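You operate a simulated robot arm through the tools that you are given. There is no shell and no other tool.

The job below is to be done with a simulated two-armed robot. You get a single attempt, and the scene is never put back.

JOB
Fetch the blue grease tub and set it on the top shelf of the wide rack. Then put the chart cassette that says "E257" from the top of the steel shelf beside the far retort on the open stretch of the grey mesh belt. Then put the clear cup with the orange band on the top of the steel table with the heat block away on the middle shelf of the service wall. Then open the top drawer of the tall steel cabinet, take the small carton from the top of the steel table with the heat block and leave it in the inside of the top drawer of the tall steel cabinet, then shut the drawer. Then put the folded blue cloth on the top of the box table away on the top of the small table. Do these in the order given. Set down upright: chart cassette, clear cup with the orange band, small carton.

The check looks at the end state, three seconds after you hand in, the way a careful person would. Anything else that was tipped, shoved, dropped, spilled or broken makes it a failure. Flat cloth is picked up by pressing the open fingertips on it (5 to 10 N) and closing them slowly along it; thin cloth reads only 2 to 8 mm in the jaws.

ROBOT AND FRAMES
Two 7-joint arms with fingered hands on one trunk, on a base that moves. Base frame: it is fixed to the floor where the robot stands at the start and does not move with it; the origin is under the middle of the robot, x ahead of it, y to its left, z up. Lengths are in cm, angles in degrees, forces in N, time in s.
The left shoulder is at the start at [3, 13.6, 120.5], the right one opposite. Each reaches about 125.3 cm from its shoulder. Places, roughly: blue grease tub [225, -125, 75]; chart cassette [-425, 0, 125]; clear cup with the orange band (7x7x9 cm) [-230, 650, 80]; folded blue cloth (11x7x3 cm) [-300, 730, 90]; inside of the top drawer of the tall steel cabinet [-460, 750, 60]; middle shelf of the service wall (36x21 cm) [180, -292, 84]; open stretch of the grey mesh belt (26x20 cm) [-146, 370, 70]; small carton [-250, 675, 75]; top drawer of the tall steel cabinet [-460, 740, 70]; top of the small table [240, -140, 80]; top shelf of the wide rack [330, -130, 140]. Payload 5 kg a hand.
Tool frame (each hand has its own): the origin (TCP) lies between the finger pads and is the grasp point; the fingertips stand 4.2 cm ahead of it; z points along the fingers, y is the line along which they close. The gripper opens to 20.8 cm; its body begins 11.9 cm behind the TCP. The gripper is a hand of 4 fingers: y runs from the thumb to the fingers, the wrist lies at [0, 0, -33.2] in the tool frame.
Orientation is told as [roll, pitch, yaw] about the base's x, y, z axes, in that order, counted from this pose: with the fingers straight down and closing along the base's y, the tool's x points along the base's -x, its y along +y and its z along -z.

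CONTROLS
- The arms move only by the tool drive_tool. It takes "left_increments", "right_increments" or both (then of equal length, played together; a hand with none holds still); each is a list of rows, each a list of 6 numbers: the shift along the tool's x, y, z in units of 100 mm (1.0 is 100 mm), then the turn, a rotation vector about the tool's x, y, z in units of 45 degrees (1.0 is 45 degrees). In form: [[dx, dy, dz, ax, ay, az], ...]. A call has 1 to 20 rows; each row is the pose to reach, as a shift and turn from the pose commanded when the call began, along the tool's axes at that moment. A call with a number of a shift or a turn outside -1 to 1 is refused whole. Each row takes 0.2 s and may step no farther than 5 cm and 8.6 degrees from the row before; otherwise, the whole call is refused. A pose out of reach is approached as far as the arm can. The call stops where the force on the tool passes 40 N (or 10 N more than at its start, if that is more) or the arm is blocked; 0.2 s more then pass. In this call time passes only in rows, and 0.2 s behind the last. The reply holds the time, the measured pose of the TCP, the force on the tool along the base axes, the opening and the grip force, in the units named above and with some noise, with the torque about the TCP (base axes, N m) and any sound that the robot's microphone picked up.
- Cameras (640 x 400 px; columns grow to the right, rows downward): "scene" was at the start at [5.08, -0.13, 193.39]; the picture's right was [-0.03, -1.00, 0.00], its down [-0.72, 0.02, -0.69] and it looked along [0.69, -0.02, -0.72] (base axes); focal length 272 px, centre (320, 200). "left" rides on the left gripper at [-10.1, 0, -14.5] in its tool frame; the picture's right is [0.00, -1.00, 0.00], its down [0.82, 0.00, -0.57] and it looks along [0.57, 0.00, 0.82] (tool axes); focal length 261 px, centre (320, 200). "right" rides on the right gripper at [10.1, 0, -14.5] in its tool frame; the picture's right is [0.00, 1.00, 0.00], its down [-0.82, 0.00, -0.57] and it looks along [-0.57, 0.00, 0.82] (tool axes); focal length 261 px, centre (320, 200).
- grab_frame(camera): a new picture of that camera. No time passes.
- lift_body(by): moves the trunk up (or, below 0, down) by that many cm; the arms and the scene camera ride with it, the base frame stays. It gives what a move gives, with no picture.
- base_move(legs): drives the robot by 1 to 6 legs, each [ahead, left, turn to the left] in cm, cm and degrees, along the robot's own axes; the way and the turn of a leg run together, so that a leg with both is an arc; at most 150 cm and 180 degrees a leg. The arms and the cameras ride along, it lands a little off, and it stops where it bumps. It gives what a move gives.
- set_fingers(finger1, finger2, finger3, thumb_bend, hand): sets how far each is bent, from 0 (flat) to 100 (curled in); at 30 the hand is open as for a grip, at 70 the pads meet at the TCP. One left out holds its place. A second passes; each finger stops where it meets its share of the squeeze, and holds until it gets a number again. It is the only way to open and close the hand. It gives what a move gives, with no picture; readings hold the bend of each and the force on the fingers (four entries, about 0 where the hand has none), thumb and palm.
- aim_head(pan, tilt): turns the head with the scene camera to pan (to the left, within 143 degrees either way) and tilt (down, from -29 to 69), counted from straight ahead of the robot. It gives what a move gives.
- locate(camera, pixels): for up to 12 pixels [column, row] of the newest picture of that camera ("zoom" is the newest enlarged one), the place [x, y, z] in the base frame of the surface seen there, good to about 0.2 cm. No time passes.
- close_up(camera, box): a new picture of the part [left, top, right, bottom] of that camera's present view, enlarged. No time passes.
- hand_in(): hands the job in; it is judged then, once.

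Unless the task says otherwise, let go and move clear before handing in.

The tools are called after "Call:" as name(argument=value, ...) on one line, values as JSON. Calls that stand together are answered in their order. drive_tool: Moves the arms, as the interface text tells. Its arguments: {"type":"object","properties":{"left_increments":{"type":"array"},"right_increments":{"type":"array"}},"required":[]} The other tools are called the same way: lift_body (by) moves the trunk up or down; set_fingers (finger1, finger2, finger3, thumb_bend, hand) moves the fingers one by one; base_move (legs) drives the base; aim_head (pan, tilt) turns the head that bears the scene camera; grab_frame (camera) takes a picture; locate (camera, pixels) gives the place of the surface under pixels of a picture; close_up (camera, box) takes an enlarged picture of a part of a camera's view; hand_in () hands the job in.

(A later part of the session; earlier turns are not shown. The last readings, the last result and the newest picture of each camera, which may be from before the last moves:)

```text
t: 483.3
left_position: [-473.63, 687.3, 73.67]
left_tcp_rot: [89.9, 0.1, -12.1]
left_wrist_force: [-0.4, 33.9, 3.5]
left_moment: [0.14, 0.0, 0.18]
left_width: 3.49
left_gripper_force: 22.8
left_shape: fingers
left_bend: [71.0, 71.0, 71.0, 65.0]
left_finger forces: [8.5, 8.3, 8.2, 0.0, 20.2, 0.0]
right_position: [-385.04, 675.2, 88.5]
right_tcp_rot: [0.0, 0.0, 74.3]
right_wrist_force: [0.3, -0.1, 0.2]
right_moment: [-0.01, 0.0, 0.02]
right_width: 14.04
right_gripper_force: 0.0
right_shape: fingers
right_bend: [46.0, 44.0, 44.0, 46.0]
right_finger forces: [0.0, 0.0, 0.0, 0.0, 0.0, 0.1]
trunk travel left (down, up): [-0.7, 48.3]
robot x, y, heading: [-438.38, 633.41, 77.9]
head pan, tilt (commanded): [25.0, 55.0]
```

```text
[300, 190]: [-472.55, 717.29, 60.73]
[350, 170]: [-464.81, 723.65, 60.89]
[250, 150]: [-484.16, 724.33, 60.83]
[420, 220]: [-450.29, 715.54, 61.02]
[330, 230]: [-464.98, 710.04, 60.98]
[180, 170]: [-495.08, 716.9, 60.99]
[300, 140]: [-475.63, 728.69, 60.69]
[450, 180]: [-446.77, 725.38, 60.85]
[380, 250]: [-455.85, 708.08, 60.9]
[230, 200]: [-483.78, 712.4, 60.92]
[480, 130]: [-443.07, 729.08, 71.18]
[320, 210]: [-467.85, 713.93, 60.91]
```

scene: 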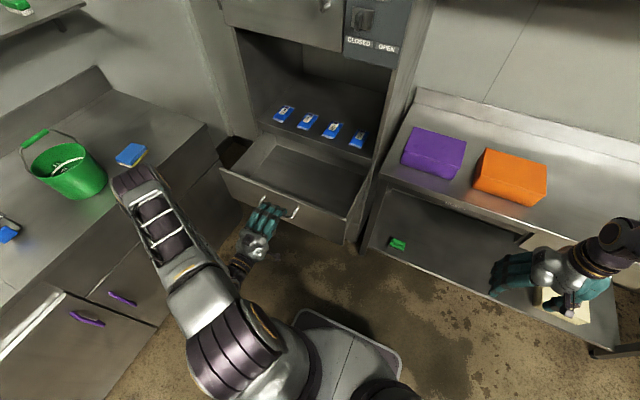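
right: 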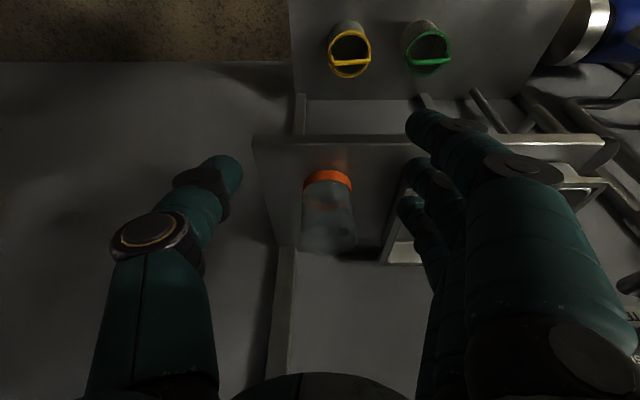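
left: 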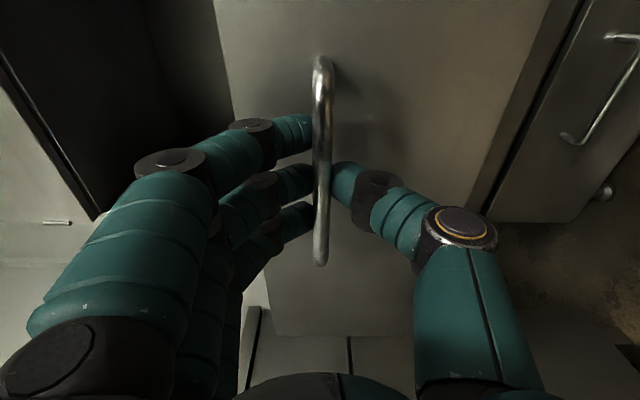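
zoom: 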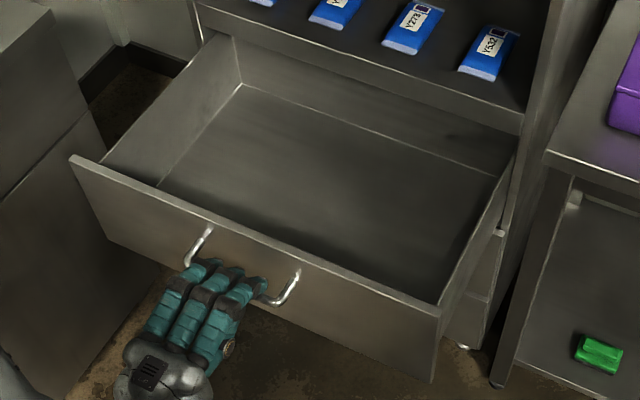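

The drawer is at its stop (34 N). Interior floor z≈60.9. I relax slightly, release, and draw the hand back.

Call:
drive_tool(left_increments=[[0, 0, 0.03, 0, 0, 0]])

Call:
set_fingers(hand="left", finger1=55, finger2=55, finger3=55, thumb_bend=52)

Call:
drive_tool(left_increments=[[0, 0, -0.3, 0, 0, 0], [0, 0, -0.6, 0, 0, 0], [0, 0, -0.9, 0, 0, 0]])

Call:
grab_frame(camera="scene")

```text
t: 483.7
left_position: [-473.59, 687.14, 73.74]
left_tcp_rot: [89.9, -0.1, -12.1]
left_wrist_force: [-1.2, 26.7, 5.1]
left_moment: [0.15, -0.03, 0.12]
left_width: 3.49
left_gripper_force: 21.6
left_shape: fingers
left_bend: [71.0, 71.0, 71.0, 65.0]
left_finger forces: [8.1, 8.2, 8.4, 0.1, 18.6, 0.0]
right_position: [-385.07, 675.03, 88.47]
right_tcp_rot: [-0.1, -0.1, 74.5]
right_wrist_force: [-0.3, -0.3, 0.4]
right_moment: [0.04, 0.02, -0.01]
right_width: 14.09
right_gripper_force: 0.0
right_shape: fingers
right_bend: [46.0, 44.0, 44.0, 46.0]
right_finger forces: [0.0, 0.0, 0.0, 0.0, 0.0, 0.0]
trunk travel left (down, up): [-0.7, 48.3]
robot x, y, heading: [-437.75, 633.5, 78.1]
head pan, tilt (commanded): [25.0, 55.0]
```

```text
t: 484.7
left_position: [-473.49, 687.22, 73.73]
left_tcp_rot: [89.8, -0.1, -12.1]
left_wrist_force: [-0.4, 0.3, 0.8]
left_moment: [0.01, 0.0, 0.0]
left_width: 10.21
left_gripper_force: 0.1
left_shape: fingers
left_bend: [55.0, 55.0, 55.0, 52.0]
left_finger forces: [0.0, 0.0, 0.2, 0.0, 0.0, 0.0]
right_position: [-385.06, 675.02, 88.51]
right_tcp_rot: [0.0, -0.1, 74.5]
right_wrist_force: [-0.5, -1.0, 0.3]
right_moment: [0.01, 0.01, -0.01]
right_width: 14.06
right_gripper_force: 0.0
right_shape: fingers
right_bend: [46.0, 44.0, 44.0, 46.0]
right_finger forces: [0.0, 0.1, 0.0, 0.1, 0.0, 0.1]
trunk travel left (down, up): [-0.7, 48.3]
robot x, y, heading: [-438.31, 633.23, 78.0]
head pan, tilt (commanded): [25.0, 55.0]
```

```text
t: 485.5
left_position: [-475.6, 678.31, 73.87]
left_tcp_rot: [90.0, -0.1, -12.0]
left_wrist_force: [0.8, -0.3, 0.4]
left_moment: [0.0, -0.02, 0.01]
left_width: 10.22
left_gripper_force: 0.0
left_shape: fingers
left_bend: [55.0, 55.0, 55.0, 52.0]
left_finger forces: [0.1, 0.0, 0.0, 0.1, 0.1, 0.1]
right_position: [-385.16, 674.86, 88.5]
right_tcp_rot: [-0.1, -0.1, 74.3]
right_wrist_force: [0.6, -0.8, 0.4]
right_moment: [0.03, 0.04, -0.03]
right_width: 14.07
right_gripper_force: 0.0
right_shape: fingers
right_bend: [46.0, 44.0, 44.0, 46.0]
right_finger forces: [0.0, 0.0, 0.0, 0.1, 0.0, 0.0]
trunk travel left (down, up): [-0.7, 48.3]
robot x, y, heading: [-438.04, 633.47, 77.5]
head pan, tilt (commanded): [25.0, 55.0]
```

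```text
taken
```

scene: 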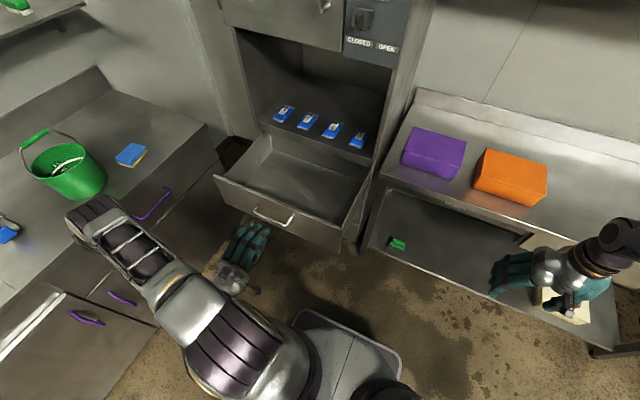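

The drawer is open and released. The left elbow moved near the green bucket side; I check clearance.

Call:
locate(camera="scene", pixels=[[85, 215], [75, 215], [100, 205], [130, 250], [70, 185], [80, 195], [110, 240], [60, 250]])

```text
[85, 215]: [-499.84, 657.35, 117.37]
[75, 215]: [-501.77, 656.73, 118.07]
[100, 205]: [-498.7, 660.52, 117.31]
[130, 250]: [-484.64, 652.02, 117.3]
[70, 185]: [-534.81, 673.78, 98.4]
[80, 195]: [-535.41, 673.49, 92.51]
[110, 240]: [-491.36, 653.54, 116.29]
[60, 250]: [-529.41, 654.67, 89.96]
```

Clear. I raise the trunk for travel and drive right toward the heat-block table for the carton.

Call:
lift_body(by=40)

Call:
base_move(legs=[[0, -75, 0], [2, -70, 0], [0, 0, 10]])

Call:
aim_head(pan=-15, tilt=50)

Call:
grab_frame(camera="scene")

Call:
grab_frame(camera="right")

```text
t: 489.3
left_position: [-475.53, 678.33, 113.84]
left_tcp_rot: [89.9, 0.0, -12.0]
left_wrist_force: [-0.9, 0.7, -0.2]
left_moment: [0.04, 0.02, 0.02]
left_width: 10.19
left_gripper_force: 0.0
left_shape: fingers
left_bend: [55.0, 55.0, 55.0, 52.0]
left_finger forces: [0.0, 0.0, 0.0, 0.0, 0.0, 0.0]
right_position: [-385.1, 675.04, 128.51]
right_tcp_rot: [0.0, 0.0, 74.4]
right_wrist_force: [0.0, 0.5, -0.7]
right_moment: [0.01, -0.02, 0.0]
right_width: 14.08
right_gripper_force: 0.1
right_shape: fingers
right_bend: [46.0, 44.0, 44.0, 46.0]
right_finger forces: [0.0, 0.1, 0.1, 0.1, 0.0, 0.1]
trunk travel left (down, up): [-40.7, 8.3]
robot x, y, heading: [-438.12, 633.38, 77.9]
head pan, tilt (commanded): [25.0, 55.0]
```

```text
t: 497.4
left_position: [-341.47, 642.92, 113.95]
left_tcp_rot: [89.9, -0.1, -2.7]
left_wrist_force: [-1.7, -0.7, -0.8]
left_moment: [-0.01, -0.01, -0.03]
left_width: 10.24
left_gripper_force: 0.1
left_shape: fingers
left_bend: [55.0, 55.0, 55.0, 52.0]
left_finger forces: [0.1, 0.0, 0.0, 0.0, 0.0, 0.0]
right_position: [-251.78, 654.06, 128.52]
right_tcp_rot: [-0.2, -0.1, 83.6]
right_wrist_force: [0.1, -0.6, 0.3]
right_moment: [-0.01, -0.03, 0.01]
right_width: 14.07
right_gripper_force: 0.1
right_shape: fingers
right_bend: [46.0, 44.0, 44.0, 46.0]
right_finger forces: [0.0, 0.0, 0.1, 0.0, 0.0, 0.1]
trunk travel left (down, up): [-40.7, 8.3]
robot x, y, heading: [-297.84, 604.43, 87.1]
head pan, tilt (commanded): [25.0, 55.0]
```

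```text
t: 498.5
left_position: [-341.58, 642.81, 113.88]
left_tcp_rot: [89.9, 0.0, -2.8]
left_wrist_force: [0.4, -0.3, 1.0]
left_moment: [0.0, 0.01, -0.03]
left_width: 10.19
left_gripper_force: 0.1
left_shape: fingers
left_bend: [55.0, 55.0, 55.0, 52.0]
left_finger forces: [0.0, 0.0, 0.0, 0.1, 0.0, 0.0]
right_position: [-251.64, 654.13, 128.56]
right_tcp_rot: [-0.1, -0.1, 83.5]
right_wrist_force: [-0.4, -0.1, 0.3]
right_moment: [0.01, 0.01, -0.02]
right_width: 14.06
right_gripper_force: 0.0
right_shape: fingers
right_bend: [46.0, 44.0, 44.0, 46.0]
right_finger forces: [0.0, 0.1, 0.1, 0.0, 0.0, 0.1]
trunk travel left (down, up): [-40.7, 8.3]
robot x, y, heading: [-297.29, 604.42, 87.0]
head pan, tilt (commanded): [-15.0, 50.0]
```

```text
taken
```

scene: 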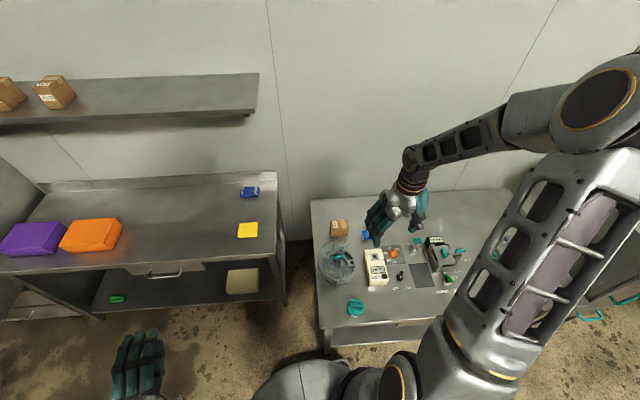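

```text
taken
```

right: 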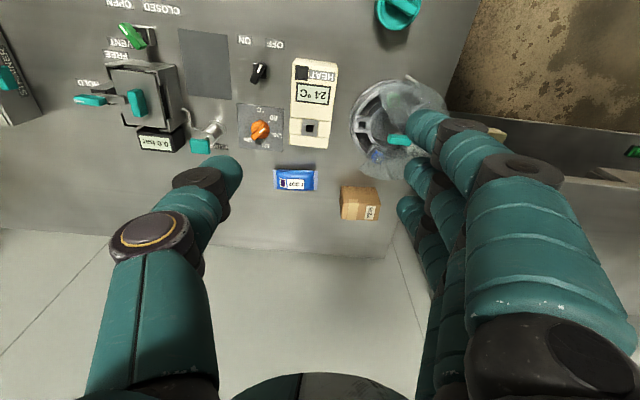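

The carton is at (360,202) in the hand view. I locate its corners and neighbours.

Call:
close_up(camera="right", box=[270, 60, 460, 260])

Call:
locate(camera="right", pixels=[[343, 190], [375, 192], [342, 217], [377, 220], [360, 200], [312, 178], [278, 180], [400, 150], [420, 110], [440, 95], [360, 190], [395, 85]])

Call:
close_up(camera="scene", box=[305, 180, 425, 290])

```text
2.00 times, centred on (365, 160) of right
```

zoom: 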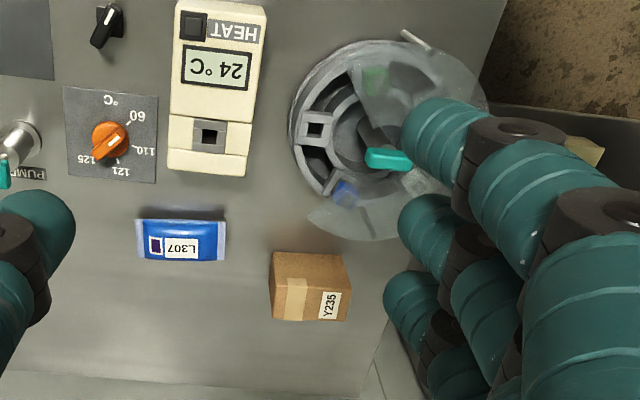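

```text
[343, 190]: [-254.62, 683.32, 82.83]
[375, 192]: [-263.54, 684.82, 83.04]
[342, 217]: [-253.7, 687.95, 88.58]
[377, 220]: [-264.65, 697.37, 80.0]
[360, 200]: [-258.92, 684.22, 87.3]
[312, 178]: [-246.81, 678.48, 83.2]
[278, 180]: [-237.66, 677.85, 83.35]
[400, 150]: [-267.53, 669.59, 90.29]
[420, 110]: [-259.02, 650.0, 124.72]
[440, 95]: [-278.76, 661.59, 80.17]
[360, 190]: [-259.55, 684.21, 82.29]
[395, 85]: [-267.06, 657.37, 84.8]
```

```text
3.64 times, centred on (365, 235) of scene
```

zoom: 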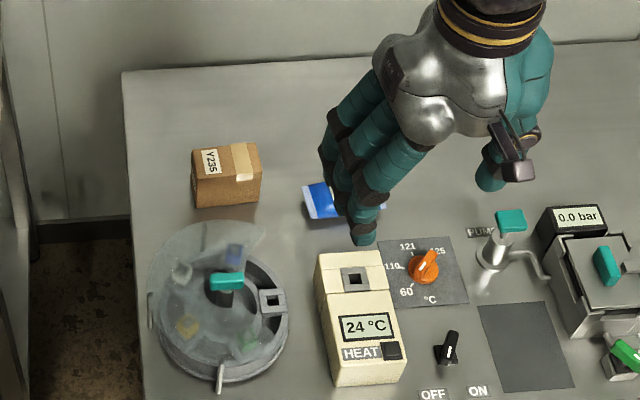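

Carton: ~9.3 cm wide, 5 cm deep, 8.5 cm tall, centre ≈(−258.7,686.6), rotated ~−10°. I'll grip it front-to-back (fingers front). I check the transparent lid's nearest edge first.

Call:
locate(camera="right", pixels=[[368, 177], [385, 180], [352, 170], [378, 170], [400, 175], [345, 165], [360, 222], [342, 205], [376, 207], [360, 212]])

Call:
drive_tool(right_increments=[[0, 0, 0, 0, 0, -0.16], [0, 0, 0, 0, 0, -0.32], [0, 0, 0, 0, 0, -0.48], [0, 0, 0, 0, 0, -0.64], [0, 0, 0, 0, 0, -0.8], [0, 0, 0, 0, 0, -0.965]])

Call:
drive_tool(right_increments=[[0, 0, 0, 0, 0, -0.16], [0, 0, 0, 0, 0, -0.32], [0, 0, 0, 0, 0, -0.48], [0, 0, 0, 0, 0, -0.64], [0, 0, 0, 0, 0, -0.8], [0, 0, 0, 0, 0, -0.965]])

Call:
grab_frame(camera="right")

```text
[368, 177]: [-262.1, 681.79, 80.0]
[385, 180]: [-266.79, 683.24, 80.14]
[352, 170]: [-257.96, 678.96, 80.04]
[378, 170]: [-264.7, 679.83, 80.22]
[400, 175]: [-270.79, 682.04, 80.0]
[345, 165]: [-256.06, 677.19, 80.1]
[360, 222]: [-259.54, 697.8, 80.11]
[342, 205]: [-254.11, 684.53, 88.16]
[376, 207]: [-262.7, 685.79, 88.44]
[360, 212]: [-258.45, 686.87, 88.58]
```

```text
t: 499.9
left_position: [-341.54, 642.92, 113.91]
left_tcp_rot: [89.9, -0.1, -2.9]
left_wrist_force: [0.2, 0.3, 0.6]
left_moment: [-0.01, 0.01, 0.01]
left_width: 10.21
left_gripper_force: 0.0
left_shape: fingers
left_bend: [55.0, 55.0, 55.0, 52.0]
left_finger forces: [0.1, 0.0, 0.0, 0.0, 0.1, 0.0]
right_position: [-251.69, 654.15, 128.63]
right_tcp_rot: [-0.1, 0.1, 127.0]
right_wrist_force: [-0.5, -0.2, 0.1]
right_moment: [0.0, 0.0, -0.01]
right_width: 14.11
right_gripper_force: 0.1
right_shape: fingers
right_bend: [46.0, 44.0, 44.0, 46.0]
right_finger forces: [0.1, 0.0, 0.1, 0.0, 0.1, 0.0]
trunk travel left (down, up): [-40.7, 8.3]
robot x, y, heading: [-297.32, 604.36, 86.9]
head pan, tilt (commanded): [-15.0, 50.0]
```

```text
t: 501.3
left_position: [-341.45, 642.88, 113.82]
left_tcp_rot: [89.8, -0.1, -2.8]
left_wrist_force: [0.4, -0.1, 0.0]
left_moment: [-0.03, -0.03, 0.03]
left_width: 10.21
left_gripper_force: 0.1
left_shape: fingers
left_bend: [55.0, 55.0, 55.0, 52.0]
left_finger forces: [0.0, 0.1, 0.1, 0.0, 0.0, 0.0]
right_position: [-251.7, 654.08, 128.5]
right_tcp_rot: [0.0, 0.0, 170.6]
right_wrist_force: [0.3, 0.2, 0.5]
right_moment: [0.0, 0.04, 0.04]
right_width: 14.07
right_gripper_force: 0.0
right_shape: fingers
right_bend: [46.0, 44.0, 44.0, 46.0]
right_finger forces: [0.1, 0.1, 0.0, 0.1, 0.1, 0.0]
trunk travel left (down, up): [-40.7, 8.3]
robot x, y, heading: [-297.26, 604.42, 86.8]
head pan, tilt (commanded): [-15.0, 50.0]
```

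```text
taken
```

right: 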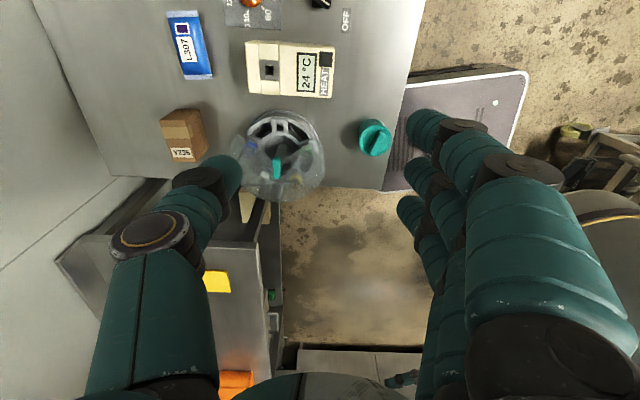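

The lid is transparent to the locator. I estimate its edge by its apparent ground point from the scene camera too.

Call:
locate(camera="scene", pixels=[[336, 241], [325, 243], [347, 243], [322, 255], [350, 250], [340, 228], [330, 229]])

Call:
close_up(camera="scene", box=[310, 210, 370, 290])

Call:
close_up(camera="right", box=[150, 90, 340, 210])

```text
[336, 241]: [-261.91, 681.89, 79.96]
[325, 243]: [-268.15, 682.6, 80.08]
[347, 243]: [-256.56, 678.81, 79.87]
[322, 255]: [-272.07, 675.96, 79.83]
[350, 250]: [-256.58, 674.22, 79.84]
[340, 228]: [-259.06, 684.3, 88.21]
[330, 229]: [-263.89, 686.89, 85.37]
```

```text
5.00 times, centred on (340, 250) of scene
```

zoom: 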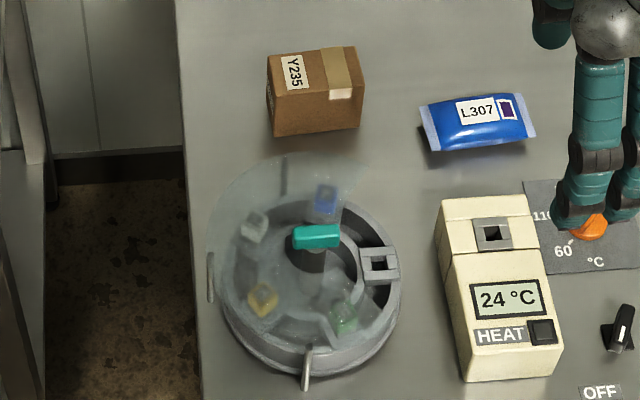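

```text
3.33 times, centred on (245, 150) of right
```

zoom: 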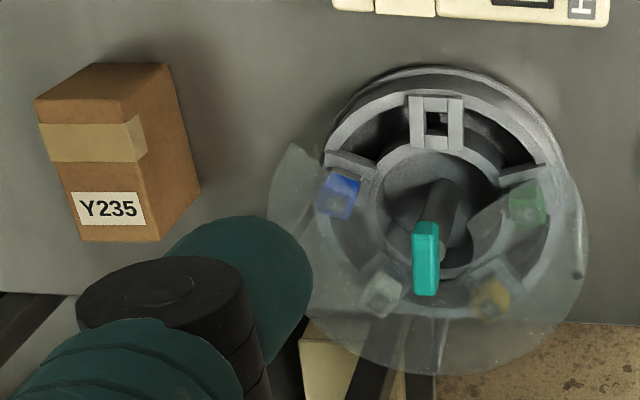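

The plastic lid overhangs toward the carton's front, so front-to-back fingers could touch it. Gripping the carton left-to-right (natural yaw ≈80°) keeps clear; I rotate back.

Call:
drive_tool(right_increments=[[0, 0, 0, 0, 0, 0.167], [0, 0, 0, 0, 0, 0.334], [0, 0, 0, 0, 0, 0.5], [0, 0, 0, 0, 0, 0.667], [0, 0, 0, 0, 0, 0.834], [0, 0, 0, 0, 0, 1.0]])

Call:
drive_tool(right_increments=[[0, 0, 0, 0, 0, 0.167], [0, 0, 0, 0, 0, 0.334], [0, 0, 0, 0, 0, 0.5], [0, 0, 0, 0, 0, 0.667], [0, 0, 0, 0, 0, 0.834], [0, 0, 0, 0, 0, 1.0]])

Call:
drive_tool(right_increments=[[-0.3, 0.1, 0, 0, 0, 0], [-0.6, 0.2, 0, 0, 0, 0], [-0.95, 0.3, 0, 0, 0, 0]])

Call:
grab_frame(camera="right")

```text
t: 502.7
left_position: [-341.53, 642.95, 113.75]
left_tcp_rot: [89.9, -0.1, -2.8]
left_wrist_force: [-0.1, -0.5, -0.6]
left_moment: [0.01, -0.01, -0.02]
left_width: 10.18
left_gripper_force: 0.2
left_shape: fingers
left_bend: [55.0, 55.0, 55.0, 52.0]
left_finger forces: [0.0, 0.1, 0.1, 0.0, 0.1, 0.1]
right_position: [-251.87, 654.12, 128.55]
right_tcp_rot: [-0.1, 0.0, 125.4]
right_wrist_force: [0.2, -1.0, 0.3]
right_moment: [0.01, 0.02, 0.03]
right_width: 14.08
right_gripper_force: 0.1
right_shape: fingers
right_bend: [46.0, 44.0, 44.0, 46.0]
right_finger forces: [0.0, 0.0, 0.0, 0.1, 0.1, 0.0]
trunk travel left (down, up): [-40.7, 8.3]
robot x, y, heading: [-297.44, 603.99, 87.0]
head pan, tilt (commanded): [-15.0, 50.0]
```

```text
t: 504.1
left_position: [-341.53, 642.84, 113.88]
left_tcp_rot: [89.9, -0.1, -2.9]
left_wrist_force: [-0.6, 0.5, 0.5]
left_moment: [-0.01, 0.0, 0.03]
left_width: 10.24
left_gripper_force: 0.0
left_shape: fingers
left_bend: [55.0, 55.0, 55.0, 52.0]
left_finger forces: [0.0, 0.0, 0.1, 0.1, 0.0, 0.0]
right_position: [-251.78, 654.19, 128.48]
right_tcp_rot: [-0.1, 0.0, 80.3]
right_wrist_force: [0.0, -0.7, 1.0]
right_moment: [0.01, 0.01, -0.01]
right_width: 14.08
right_gripper_force: 0.0
right_shape: fingers
right_bend: [46.0, 44.0, 44.0, 46.0]
right_finger forces: [0.0, 0.1, 0.1, 0.0, 0.0, 0.0]
trunk travel left (down, up): [-40.7, 8.3]
robot x, y, heading: [-297.46, 604.33, 87.1]
head pan, tilt (commanded): [-15.0, 50.0]
```

```text
t: 504.9
left_position: [-341.38, 643.06, 113.74]
left_tcp_rot: [89.9, -0.1, -2.8]
left_wrist_force: [0.8, 0.1, -0.1]
left_moment: [0.04, -0.01, 0.01]
left_width: 10.2
left_gripper_force: 0.1
left_shape: fingers
left_bend: [55.0, 55.0, 55.0, 52.0]
left_finger forces: [0.1, 0.1, 0.1, 0.0, 0.0, 0.0]
right_position: [-253.04, 664.22, 128.58]
right_tcp_rot: [-0.1, 0.0, 80.5]
right_wrist_force: [-0.4, 0.2, -0.8]
right_moment: [-0.09, 0.04, 0.0]
right_width: 14.11
right_gripper_force: 0.1
right_shape: fingers
right_bend: [46.0, 44.0, 44.0, 46.0]
right_finger forces: [0.0, 0.1, 0.0, 0.1, 0.1, 0.0]
trunk travel left (down, up): [-40.7, 8.3]
robot x, y, heading: [-297.2, 604.3, 87.4]
head pan, tilt (commanded): [-15.0, 50.0]
```

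```text
taken
```

right: 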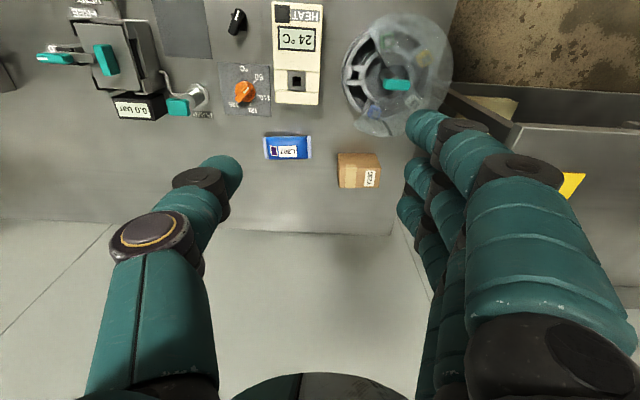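

Continue toward above the carton with the arm (three steps).

Call:
drive_tool(right_increments=[[-0.24, 0.1, 0, 0, 0, 0], [-0.48, 0.2, 0, 0, 0, 0], [-0.71, 0.31, 0, 0, 0, 0]])

Call:
drive_tool(right_increments=[[-0.24, 0.1, 0, 0, 0, 0], [-0.48, 0.2, 0, 0, 0, 0], [-0.71, 0.31, 0, 0, 0, 0]])

Call:
drive_tool(right_increments=[[-0.24, 0.1, 0, 0, 0, 0], [-0.48, 0.2, 0, 0, 0, 0], [-0.69, 0.31, 0, 0, 0, 0]])

Call:
grab_frame(camera="right")

Call:
grab_frame(camera="scene")

```text
t: 505.7
left_position: [-341.55, 642.91, 113.92]
left_tcp_rot: [89.9, -0.1, -2.9]
left_wrist_force: [0.3, 0.9, 0.0]
left_moment: [0.01, -0.01, -0.06]
left_width: 10.22
left_gripper_force: 0.1
left_shape: fingers
left_bend: [55.0, 55.0, 55.0, 52.0]
left_finger forces: [0.0, 0.1, 0.0, 0.0, 0.0, 0.0]
right_position: [-254.92, 671.48, 128.63]
right_tcp_rot: [-0.1, -0.3, 80.4]
right_wrist_force: [0.3, 0.1, -0.3]
right_moment: [-0.07, 0.03, 0.01]
right_width: 14.1
right_gripper_force: 0.0
right_shape: fingers
right_bend: [46.0, 44.0, 44.0, 46.0]
right_finger forces: [0.0, 0.1, 0.0, 0.0, 0.0, 0.0]
trunk travel left (down, up): [-40.7, 8.3]
robot x, y, heading: [-297.29, 604.62, 86.9]
head pan, tilt (commanded): [-15.0, 50.0]
```

```text
t: 506.5
left_position: [-341.55, 642.99, 113.87]
left_tcp_rot: [89.9, -0.1, -2.8]
left_wrist_force: [-0.9, 0.8, -0.5]
left_moment: [0.03, -0.01, 0.03]
left_width: 10.23
left_gripper_force: 0.0
left_shape: fingers
left_bend: [55.0, 55.0, 55.0, 52.0]
left_finger forces: [0.0, 0.1, 0.0, 0.0, 0.1, 0.0]
right_position: [-256.9, 679.03, 128.49]
right_tcp_rot: [-0.1, 0.0, 80.4]
right_wrist_force: [0.5, 0.4, 0.5]
right_moment: [-0.09, 0.01, 0.01]
right_width: 14.12
right_gripper_force: 0.0
right_shape: fingers
right_bend: [46.0, 44.0, 44.0, 46.0]
right_finger forces: [0.1, 0.1, 0.0, 0.0, 0.1, 0.1]
trunk travel left (down, up): [-40.7, 8.3]
robot x, y, heading: [-297.49, 604.56, 87.1]
head pan, tilt (commanded): [-15.0, 50.0]
```

```text
t: 507.3
left_position: [-341.49, 642.9, 113.74]
left_tcp_rot: [89.8, -0.1, -2.8]
left_wrist_force: [-0.2, 1.4, -0.4]
left_moment: [0.02, 0.01, -0.02]
left_width: 10.19
left_gripper_force: 0.1
left_shape: fingers
left_bend: [55.0, 55.0, 55.0, 52.0]
left_finger forces: [0.0, 0.0, 0.0, 0.0, 0.2, 0.0]
right_position: [-259.06, 686.48, 128.46]
right_tcp_rot: [0.0, 0.1, 80.3]
right_wrist_force: [-0.2, 1.3, -0.6]
right_moment: [-0.03, 0.01, -0.03]
right_width: 14.07
right_gripper_force: 0.0
right_shape: fingers
right_bend: [46.0, 44.0, 44.0, 46.0]
right_finger forces: [0.0, 0.1, 0.0, 0.0, 0.1, 0.1]
trunk travel left (down, up): [-40.7, 8.3]
robot x, y, heading: [-297.33, 604.02, 86.9]
head pan, tilt (commanded): [-15.0, 50.0]
```

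```text
taken
```

right: 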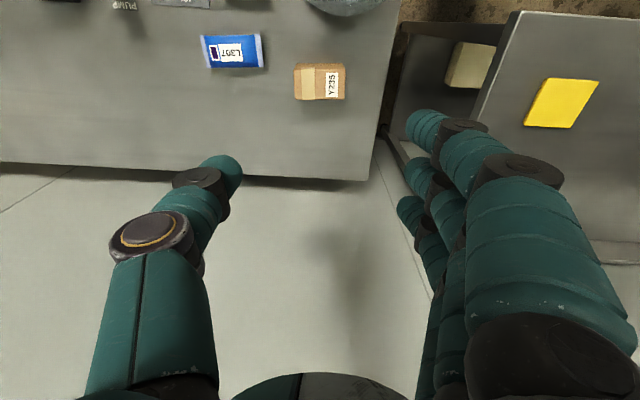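

```text
taken
```

scene: 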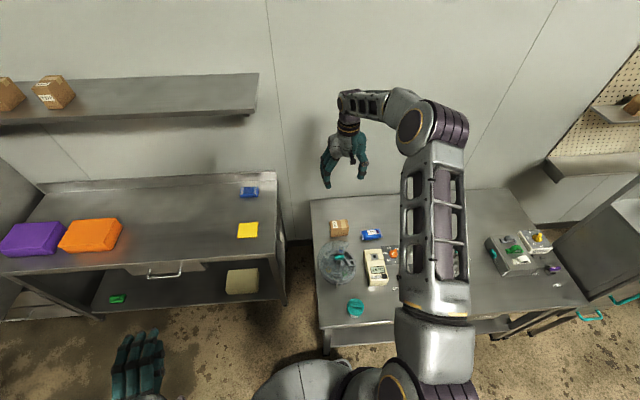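

The carton is under the hand at about (320,82), as expected for alignment. I zoom to check centring and yaw.

Call:
close_up(camera="right", box=[270, 40, 370, 120])

Call:
locate(camera="zoom", pixels=[[205, 130], [440, 130], [205, 285], [435, 285], [320, 210], [320, 290], [205, 155], [440, 155]])

```text
5.00 times, centred on (320, 80) of right
```

zoom: 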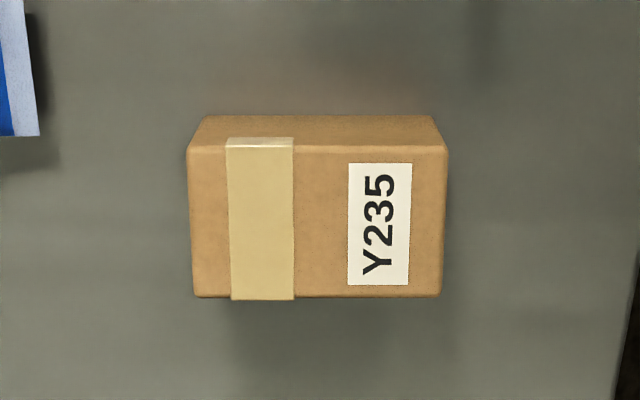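

```text
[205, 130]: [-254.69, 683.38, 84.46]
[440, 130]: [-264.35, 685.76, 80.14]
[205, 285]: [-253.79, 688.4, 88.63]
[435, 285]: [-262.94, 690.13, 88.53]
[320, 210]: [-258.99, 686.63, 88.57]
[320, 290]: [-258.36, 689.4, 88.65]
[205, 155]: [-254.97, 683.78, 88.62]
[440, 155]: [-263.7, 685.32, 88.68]
```

Yaw is aligned; centre is 0.4 cm ahead. I correct and lower the trunk 30 cm.

Call:
drive_tool(right_increments=[[-0.04, 0, 0, 0, 0, 0]])

Call:
lift_body(by=-30)

Call:
grab_frame(camera="right")

Call:
grab_frame(camera="scene")

```text
t: 507.7
left_position: [-341.53, 642.94, 113.9]
left_tcp_rot: [89.8, -0.2, -2.8]
left_wrist_force: [-0.7, -0.1, 0.0]
left_moment: [0.0, -0.06, 0.0]
left_width: 10.19
left_gripper_force: 0.0
left_shape: fingers
left_bend: [55.0, 55.0, 55.0, 52.0]
left_finger forces: [0.1, 0.0, 0.0, 0.0, 0.0, 0.1]
right_position: [-258.85, 686.9, 128.43]
right_tcp_rot: [0.0, 0.0, 80.4]
right_wrist_force: [1.0, 0.3, -0.2]
right_moment: [-0.05, 0.01, -0.02]
right_width: 14.06
right_gripper_force: 0.1
right_shape: fingers
right_bend: [46.0, 44.0, 44.0, 46.0]
right_finger forces: [0.1, 0.0, 0.0, 0.1, 0.0, 0.0]
trunk travel left (down, up): [-40.7, 8.3]
robot x, y, heading: [-297.44, 604.18, 87.0]
head pan, tilt (commanded): [-15.0, 50.0]
```

```text
t: 510.7
left_position: [-341.57, 642.93, 83.86]
left_tcp_rot: [89.8, -0.1, -2.9]
left_wrist_force: [0.2, 0.2, 0.4]
left_moment: [0.0, -0.01, -0.01]
left_width: 10.2
left_gripper_force: 0.0
left_shape: fingers
left_bend: [55.0, 55.0, 55.0, 52.0]
left_finger forces: [0.0, 0.1, 0.1, 0.1, 0.0, 0.0]
right_position: [-258.81, 686.81, 98.64]
right_tcp_rot: [0.0, -0.1, 80.4]
right_wrist_force: [0.4, -0.5, 0.4]
right_moment: [0.0, 0.0, 0.0]
right_width: 14.13
right_gripper_force: 0.0
right_shape: fingers
right_bend: [46.0, 44.0, 44.0, 46.0]
right_finger forces: [0.1, 0.1, 0.0, 0.0, 0.0, 0.1]
trunk travel left (down, up): [-10.7, 38.3]
robot x, y, heading: [-297.18, 604.26, 87.1]
head pan, tilt (commanded): [-15.0, 50.0]
```

```text
taken
```

right: 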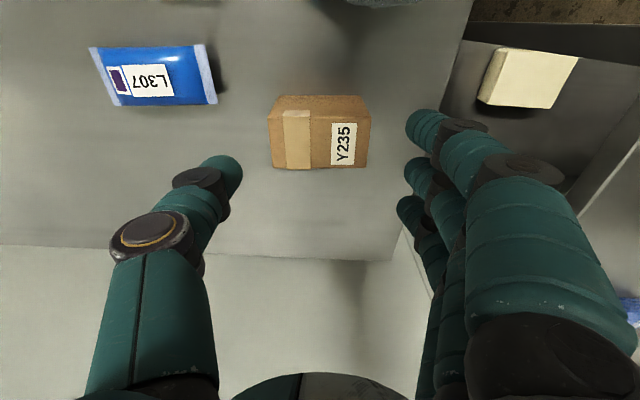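

```text
taken
```

scene: 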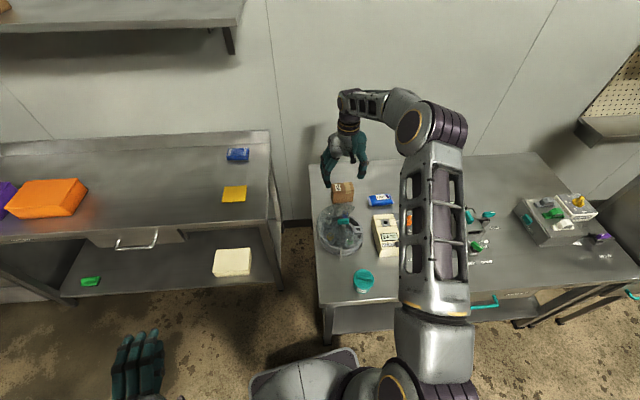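

Centred. Lower 10.5 cm more and check before closing.

Call:
lift_body(by=-10.5)

Call:
drive_tool(right_increments=[[0, 0, 0.1, 0, 0, 0], [0, 0, 0.16, 0, 0, 0]])

Call:
grab_frame(camera="right")

Call:
close_up(camera="scene", box=[290, 110, 420, 250])

```text
t: 512.1
left_position: [-341.44, 642.91, 73.38]
left_tcp_rot: [89.9, -0.1, -2.8]
left_wrist_force: [0.6, -0.1, -0.6]
left_moment: [0.01, -0.01, 0.03]
left_width: 10.21
left_gripper_force: 0.1
left_shape: fingers
left_bend: [55.0, 55.0, 55.0, 52.0]
left_finger forces: [0.1, 0.1, 0.1, 0.0, 0.0, 0.1]
right_position: [-258.77, 686.74, 88.11]
right_tcp_rot: [0.0, -0.1, 80.5]
right_wrist_force: [-0.2, 0.2, -0.4]
right_moment: [0.02, 0.01, -0.02]
right_width: 14.1
right_gripper_force: 0.0
right_shape: fingers
right_bend: [46.0, 44.0, 44.0, 46.0]
right_finger forces: [0.1, 0.0, 0.1, 0.0, 0.0, 0.0]
trunk travel left (down, up): [-0.2, 48.8]
robot x, y, heading: [-297.63, 604.51, 86.9]
head pan, tilt (commanded): [-15.0, 50.0]
```

```text
t: 512.7
left_position: [-341.44, 642.97, 73.35]
left_tcp_rot: [89.9, -0.1, -2.8]
left_wrist_force: [0.3, -0.2, 0.0]
left_moment: [-0.01, -0.02, -0.02]
left_width: 10.2
left_gripper_force: 0.1
left_shape: fingers
left_bend: [55.0, 55.0, 55.0, 52.0]
left_finger forces: [0.1, 0.1, 0.1, 0.0, 0.0, 0.1]
right_position: [-258.72, 686.69, 86.48]
right_tcp_rot: [0.0, 0.0, 80.4]
right_wrist_force: [-0.3, -0.1, -1.1]
right_moment: [-0.03, 0.0, 0.02]
right_width: 14.05
right_gripper_force: 0.0
right_shape: fingers
right_bend: [46.0, 44.0, 44.0, 46.0]
right_finger forces: [0.0, 0.1, 0.0, 0.0, 0.0, 0.1]
trunk travel left (down, up): [-0.2, 48.8]
robot x, y, heading: [-297.52, 604.47, 87.3]
head pan, tilt (commanded): [-15.0, 50.0]
```

```text
taken
```

right: 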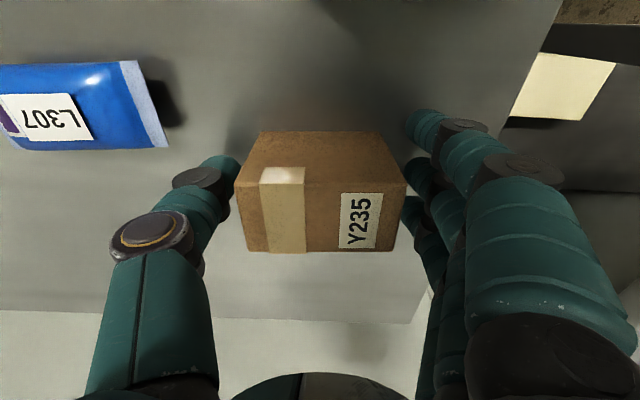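

```text
2.86 times, centred on (355, 180) of scene
```

zoom: 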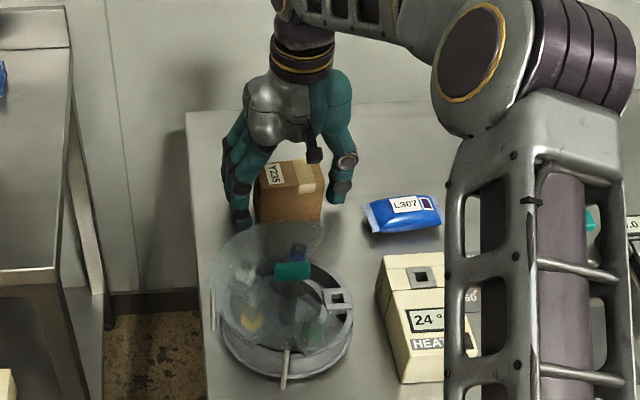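

Fingers straddle the carton. Close gently.

Call:
set_fingers(hand="right", finger1=56, finger2=56, finger3=56, thumb_bend=56)

Call:
grab_frame(camera="right")

```text
t: 513.7
left_position: [-341.45, 642.97, 73.37]
left_tcp_rot: [89.9, -0.1, -2.8]
left_wrist_force: [0.6, -0.9, 0.6]
left_moment: [0.0, 0.03, 0.03]
left_width: 10.22
left_gripper_force: 0.1
left_shape: fingers
left_bend: [55.0, 55.0, 55.0, 52.0]
left_finger forces: [0.0, 0.0, 0.1, 0.1, 0.0, 0.0]
right_position: [-258.69, 686.71, 86.53]
right_tcp_rot: [0.0, -0.2, 80.4]
right_wrist_force: [0.2, 1.4, 0.2]
right_moment: [0.01, -0.05, -0.02]
right_width: 10.16
right_gripper_force: 13.1
right_shape: fingers
right_bend: [55.0, 51.0, 54.0, 54.0]
right_finger forces: [2.1, 6.5, 7.6, 0.1, 10.1, 0.0]
trunk travel left (down, up): [-0.2, 48.8]
robot x, y, heading: [-297.18, 604.25, 87.2]
head pan, tilt (commanded): [-15.0, 50.0]
```

```text
taken
```

right: 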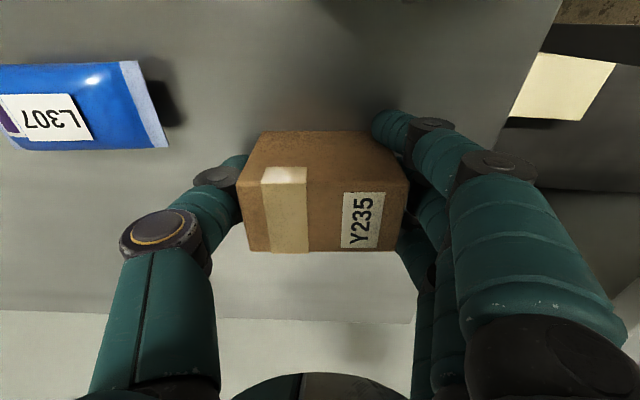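

All three fingers and thumb are in contact. Tighten and test-lift.

Call:
set_fingers(hand="right", finger1=61, finger2=60, finger3=61, thumb_bend=61)

Call:
lift_body(by=2.5)

Call:
grab_frame(camera="right")

Call:
close_up(camera="scene", box=[290, 110, 420, 250])

```text
t: 514.7
left_position: [-341.56, 642.89, 73.27]
left_tcp_rot: [89.9, -0.1, -2.7]
left_wrist_force: [-0.8, -0.1, -0.4]
left_moment: [0.0, -0.02, 0.01]
left_width: 10.22
left_gripper_force: 0.0
left_shape: fingers
left_bend: [55.0, 55.0, 55.0, 52.0]
left_finger forces: [0.0, 0.0, 0.1, 0.0, 0.0, 0.0]
right_position: [-258.72, 686.81, 86.56]
right_tcp_rot: [0.0, -0.1, 80.4]
right_wrist_force: [1.1, 0.5, -0.6]
right_moment: [0.04, -0.13, -0.03]
right_width: 9.33
right_gripper_force: 22.3
right_shape: fingers
right_bend: [58.0, 51.0, 54.0, 56.0]
right_finger forces: [5.8, 8.1, 10.0, 0.0, 20.9, 0.1]
trunk travel left (down, up): [-0.2, 48.8]
robot x, y, heading: [-297.03, 604.47, 87.0]
head pan, tilt (commanded): [-15.0, 50.0]
```

```text
t: 515.4
left_position: [-341.58, 643.04, 75.79]
left_tcp_rot: [89.9, 0.0, -2.8]
left_wrist_force: [0.1, -0.3, 0.1]
left_moment: [0.02, -0.06, 0.01]
left_width: 10.2
left_gripper_force: 0.0
left_shape: fingers
left_bend: [55.0, 55.0, 55.0, 52.0]
left_finger forces: [0.0, 0.0, 0.0, 0.0, 0.0, 0.0]
right_position: [-258.85, 686.86, 88.9]
right_tcp_rot: [0.0, 0.0, 80.4]
right_wrist_force: [0.2, 0.5, -2.8]
right_moment: [-0.04, 0.0, 0.04]
right_width: 9.31
right_gripper_force: 21.6
right_shape: fingers
right_bend: [58.0, 51.0, 54.0, 56.0]
right_finger forces: [5.8, 8.3, 9.8, 0.1, 20.0, 0.0]
trunk travel left (down, up): [-2.7, 46.3]
robot x, y, heading: [-297.38, 604.32, 87.1]
head pan, tilt (commanded): [-15.0, 50.0]
```

```text
taken
```

right: 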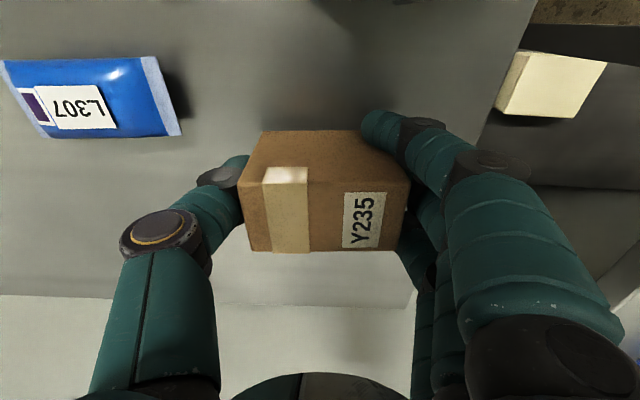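

```text
2.86 times, centred on (355, 180) of scene
```

zoom: 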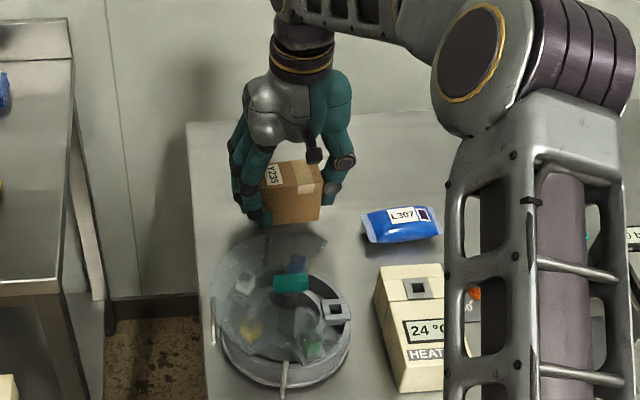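

The carton is lifted (≈2.8 N, grip 22 N). I raise the trunk and head back to the open drawer.

Call:
lift_body(by=40)

Call:
drive_tool(right_increments=[[0.33, 0, 0, 0, 0, 0], [0.66, 0, 0, 0, 0, 0], [1.0, 0, 0, 0, 0, 0]])

Call:
base_move(legs=[[2, 70, 0], [28, 80, 0]])

Call:
aim_head(pan=10, tilt=55)

Call:
grab_frame(camera="scene")

```text
t: 519.2
left_position: [-341.41, 642.86, 115.78]
left_tcp_rot: [89.9, -0.2, -2.8]
left_wrist_force: [-0.8, 0.2, -0.6]
left_moment: [0.01, 0.01, 0.0]
left_width: 10.24
left_gripper_force: 0.1
left_shape: fingers
left_bend: [55.0, 55.0, 55.0, 52.0]
left_finger forces: [0.1, 0.0, 0.0, 0.0, 0.1, 0.0]
right_position: [-258.82, 686.72, 128.97]
right_tcp_rot: [0.0, -0.1, 80.6]
right_wrist_force: [0.0, -0.4, -1.9]
right_moment: [-0.01, 0.0, 0.0]
right_width: 9.33
right_gripper_force: 22.0
right_shape: fingers
right_bend: [58.0, 51.0, 54.0, 56.0]
right_finger forces: [5.7, 8.4, 9.9, 0.0, 19.9, 0.1]
trunk travel left (down, up): [-42.7, 6.3]
robot x, y, heading: [-297.29, 604.56, 87.2]
head pan, tilt (commanded): [-15.0, 50.0]
```

```text
t: 520.0
left_position: [-341.54, 642.83, 115.89]
left_tcp_rot: [90.0, -0.1, -2.9]
left_wrist_force: [0.3, -0.4, -0.5]
left_moment: [-0.01, -0.01, 0.04]
left_width: 10.21
left_gripper_force: 0.1
left_shape: fingers
left_bend: [55.0, 55.0, 55.0, 52.0]
left_finger forces: [0.0, 0.1, 0.0, 0.0, 0.1, 0.1]
right_position: [-260.6, 676.91, 128.99]
right_tcp_rot: [-0.1, -0.2, 80.5]
right_wrist_force: [-0.7, -0.4, -1.9]
right_moment: [0.1, -0.03, -0.02]
right_width: 9.35
right_gripper_force: 21.4
right_shape: fingers
right_bend: [58.0, 50.0, 54.0, 56.0]
right_finger forces: [5.4, 8.5, 9.9, 0.1, 19.5, 0.1]
trunk travel left (down, up): [-42.7, 6.3]
robot x, y, heading: [-297.4, 604.55, 87.0]
head pan, tilt (commanded): [-15.0, 50.0]
```

```text
t: 523.3
left_position: [-402.81, 646.43, 115.6]
left_tcp_rot: [89.8, -0.3, -1.2]
left_wrist_force: [-1.9, -0.2, -0.6]
left_moment: [0.08, -0.03, -0.29]
left_width: 10.2
left_gripper_force: 0.0
left_shape: fingers
left_bend: [55.0, 55.0, 55.0, 52.0]
left_finger forces: [0.0, 0.0, 0.0, 0.0, 0.1, 0.1]
right_position: [-322.86, 682.82, 129.04]
right_tcp_rot: [-0.3, 0.0, 82.0]
right_wrist_force: [-3.8, 0.7, -1.6]
right_moment: [-0.1, -0.49, 0.01]
right_width: 9.27
right_gripper_force: 22.0
right_shape: fingers
right_bend: [58.0, 50.0, 54.0, 56.0]
right_finger forces: [5.9, 8.0, 10.3, 0.0, 19.0, 0.0]
trunk travel left (down, up): [-42.7, 6.3]
robot x, y, heading: [-357.17, 609.46, 88.6]
head pan, tilt (commanded): [-15.0, 50.0]
stopped in leg 1: the robot was blocked; the commanded pose is now the measured one
```

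```text
t: 524.2
left_position: [-402.29, 646.52, 115.84]
left_tcp_rot: [89.9, -0.1, -1.2]
left_wrist_force: [-0.8, -0.4, 0.6]
left_moment: [-0.06, -0.03, 0.06]
left_width: 10.23
left_gripper_force: 0.1
left_shape: fingers
left_bend: [55.0, 55.0, 55.0, 52.0]
left_finger forces: [0.1, 0.0, 0.0, 0.0, 0.0, 0.0]
right_position: [-322.01, 682.69, 128.85]
right_tcp_rot: [-0.1, 0.0, 81.8]
right_wrist_force: [0.3, -0.6, -3.1]
right_moment: [0.05, 0.07, 0.04]
right_width: 9.28
right_gripper_force: 21.9
right_shape: fingers
right_bend: [58.0, 50.0, 54.0, 56.0]
right_finger forces: [5.8, 8.1, 10.1, 0.1, 19.3, 0.1]
trunk travel left (down, up): [-42.7, 6.3]
robot x, y, heading: [-356.83, 609.19, 88.7]
head pan, tilt (commanded): [10.0, 55.0]
```

```text
taken
```

scene: 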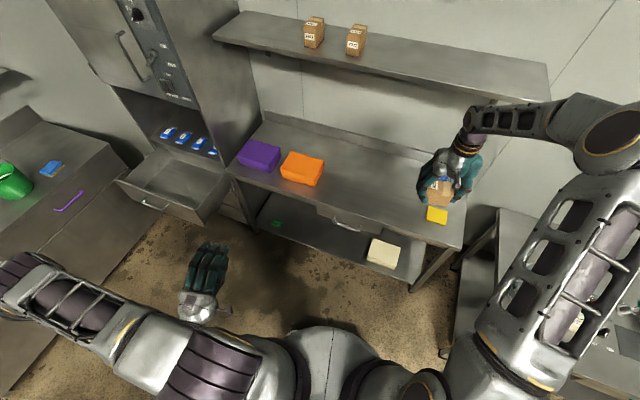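

The base touched the trolley rack's corner (I was too far back, y≈609). I step away from it and check the rack wasn't displaced.

Call:
base_move(legs=[[22, -6, 0]])

Call:
aim_head(pan=110, tilt=45)

Call:
grab_frame(camera="scene")

```text
t: 525.9
left_position: [-395.66, 668.69, 115.65]
left_tcp_rot: [89.7, -0.2, -1.5]
left_wrist_force: [0.5, 0.8, 0.9]
left_moment: [-0.01, 0.01, 0.02]
left_width: 10.22
left_gripper_force: 0.0
left_shape: fingers
left_bend: [55.0, 55.0, 55.0, 52.0]
left_finger forces: [0.0, 0.0, 0.0, 0.0, 0.1, 0.0]
right_position: [-315.27, 704.71, 128.89]
right_tcp_rot: [-0.1, 0.1, 81.7]
right_wrist_force: [1.3, 0.9, -2.7]
right_moment: [-0.03, -0.03, 0.01]
right_width: 9.27
right_gripper_force: 21.4
right_shape: fingers
right_bend: [58.0, 50.0, 54.0, 56.0]
right_finger forces: [5.9, 8.1, 10.2, 0.1, 19.2, 0.1]
trunk travel left (down, up): [-42.7, 6.3]
robot x, y, heading: [-350.52, 631.46, 88.5]
head pan, tilt (commanded): [10.0, 55.0]
```

```text
t: 527.7
left_position: [-395.65, 668.64, 115.83]
left_tcp_rot: [89.8, -0.1, -1.4]
left_wrist_force: [-0.1, -0.3, 0.2]
left_moment: [0.0, 0.02, -0.04]
left_width: 10.22
left_gripper_force: 0.1
left_shape: fingers
left_bend: [55.0, 55.0, 55.0, 52.0]
left_finger forces: [0.0, 0.0, 0.0, 0.0, 0.0, 0.1]
right_position: [-315.28, 704.68, 128.94]
right_tcp_rot: [-0.1, 0.0, 81.7]
right_wrist_force: [0.2, -0.2, -2.3]
right_moment: [-0.03, 0.0, -0.02]
right_width: 9.27
right_gripper_force: 21.7
right_shape: fingers
right_bend: [58.0, 50.0, 54.0, 56.0]
right_finger forces: [5.9, 8.1, 10.2, 0.0, 19.2, 0.0]
trunk travel left (down, up): [-42.7, 6.3]
robot x, y, heading: [-350.42, 631.32, 88.5]
head pan, tilt (commanded): [110.0, 45.0]
```

```text
taken
```

scene: 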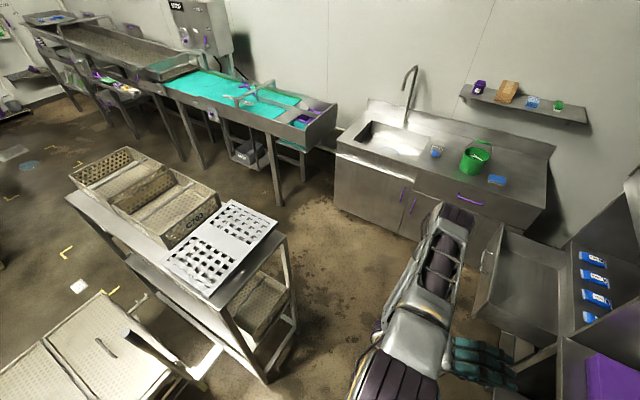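

Call:
locate(camera="scene", pixels=[[205, 300], [282, 240], [262, 380], [292, 330], [75, 195], [285, 285], [130, 330], [190, 385], [150, 300], [230, 215]])

Call:
close_up(camera="scene", box=[60, 140, 320, 400])

```text
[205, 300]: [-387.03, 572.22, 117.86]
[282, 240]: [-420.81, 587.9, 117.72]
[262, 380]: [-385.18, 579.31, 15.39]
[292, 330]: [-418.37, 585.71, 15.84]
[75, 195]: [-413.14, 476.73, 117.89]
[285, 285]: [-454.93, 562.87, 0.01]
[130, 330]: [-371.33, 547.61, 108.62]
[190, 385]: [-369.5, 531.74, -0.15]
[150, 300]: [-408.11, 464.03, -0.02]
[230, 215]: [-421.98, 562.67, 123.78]
```

```text
1.54 times, centred on (190, 270) of scene
```

zoom: 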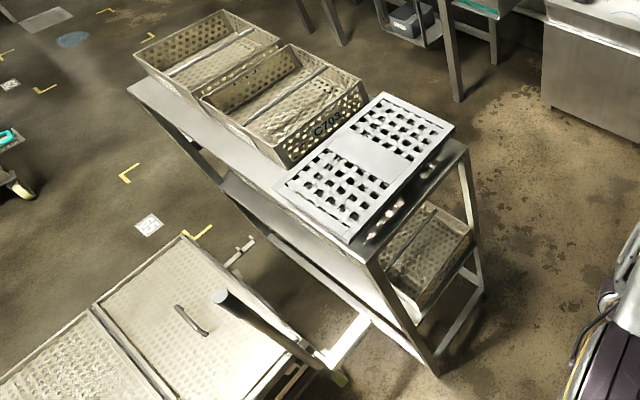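

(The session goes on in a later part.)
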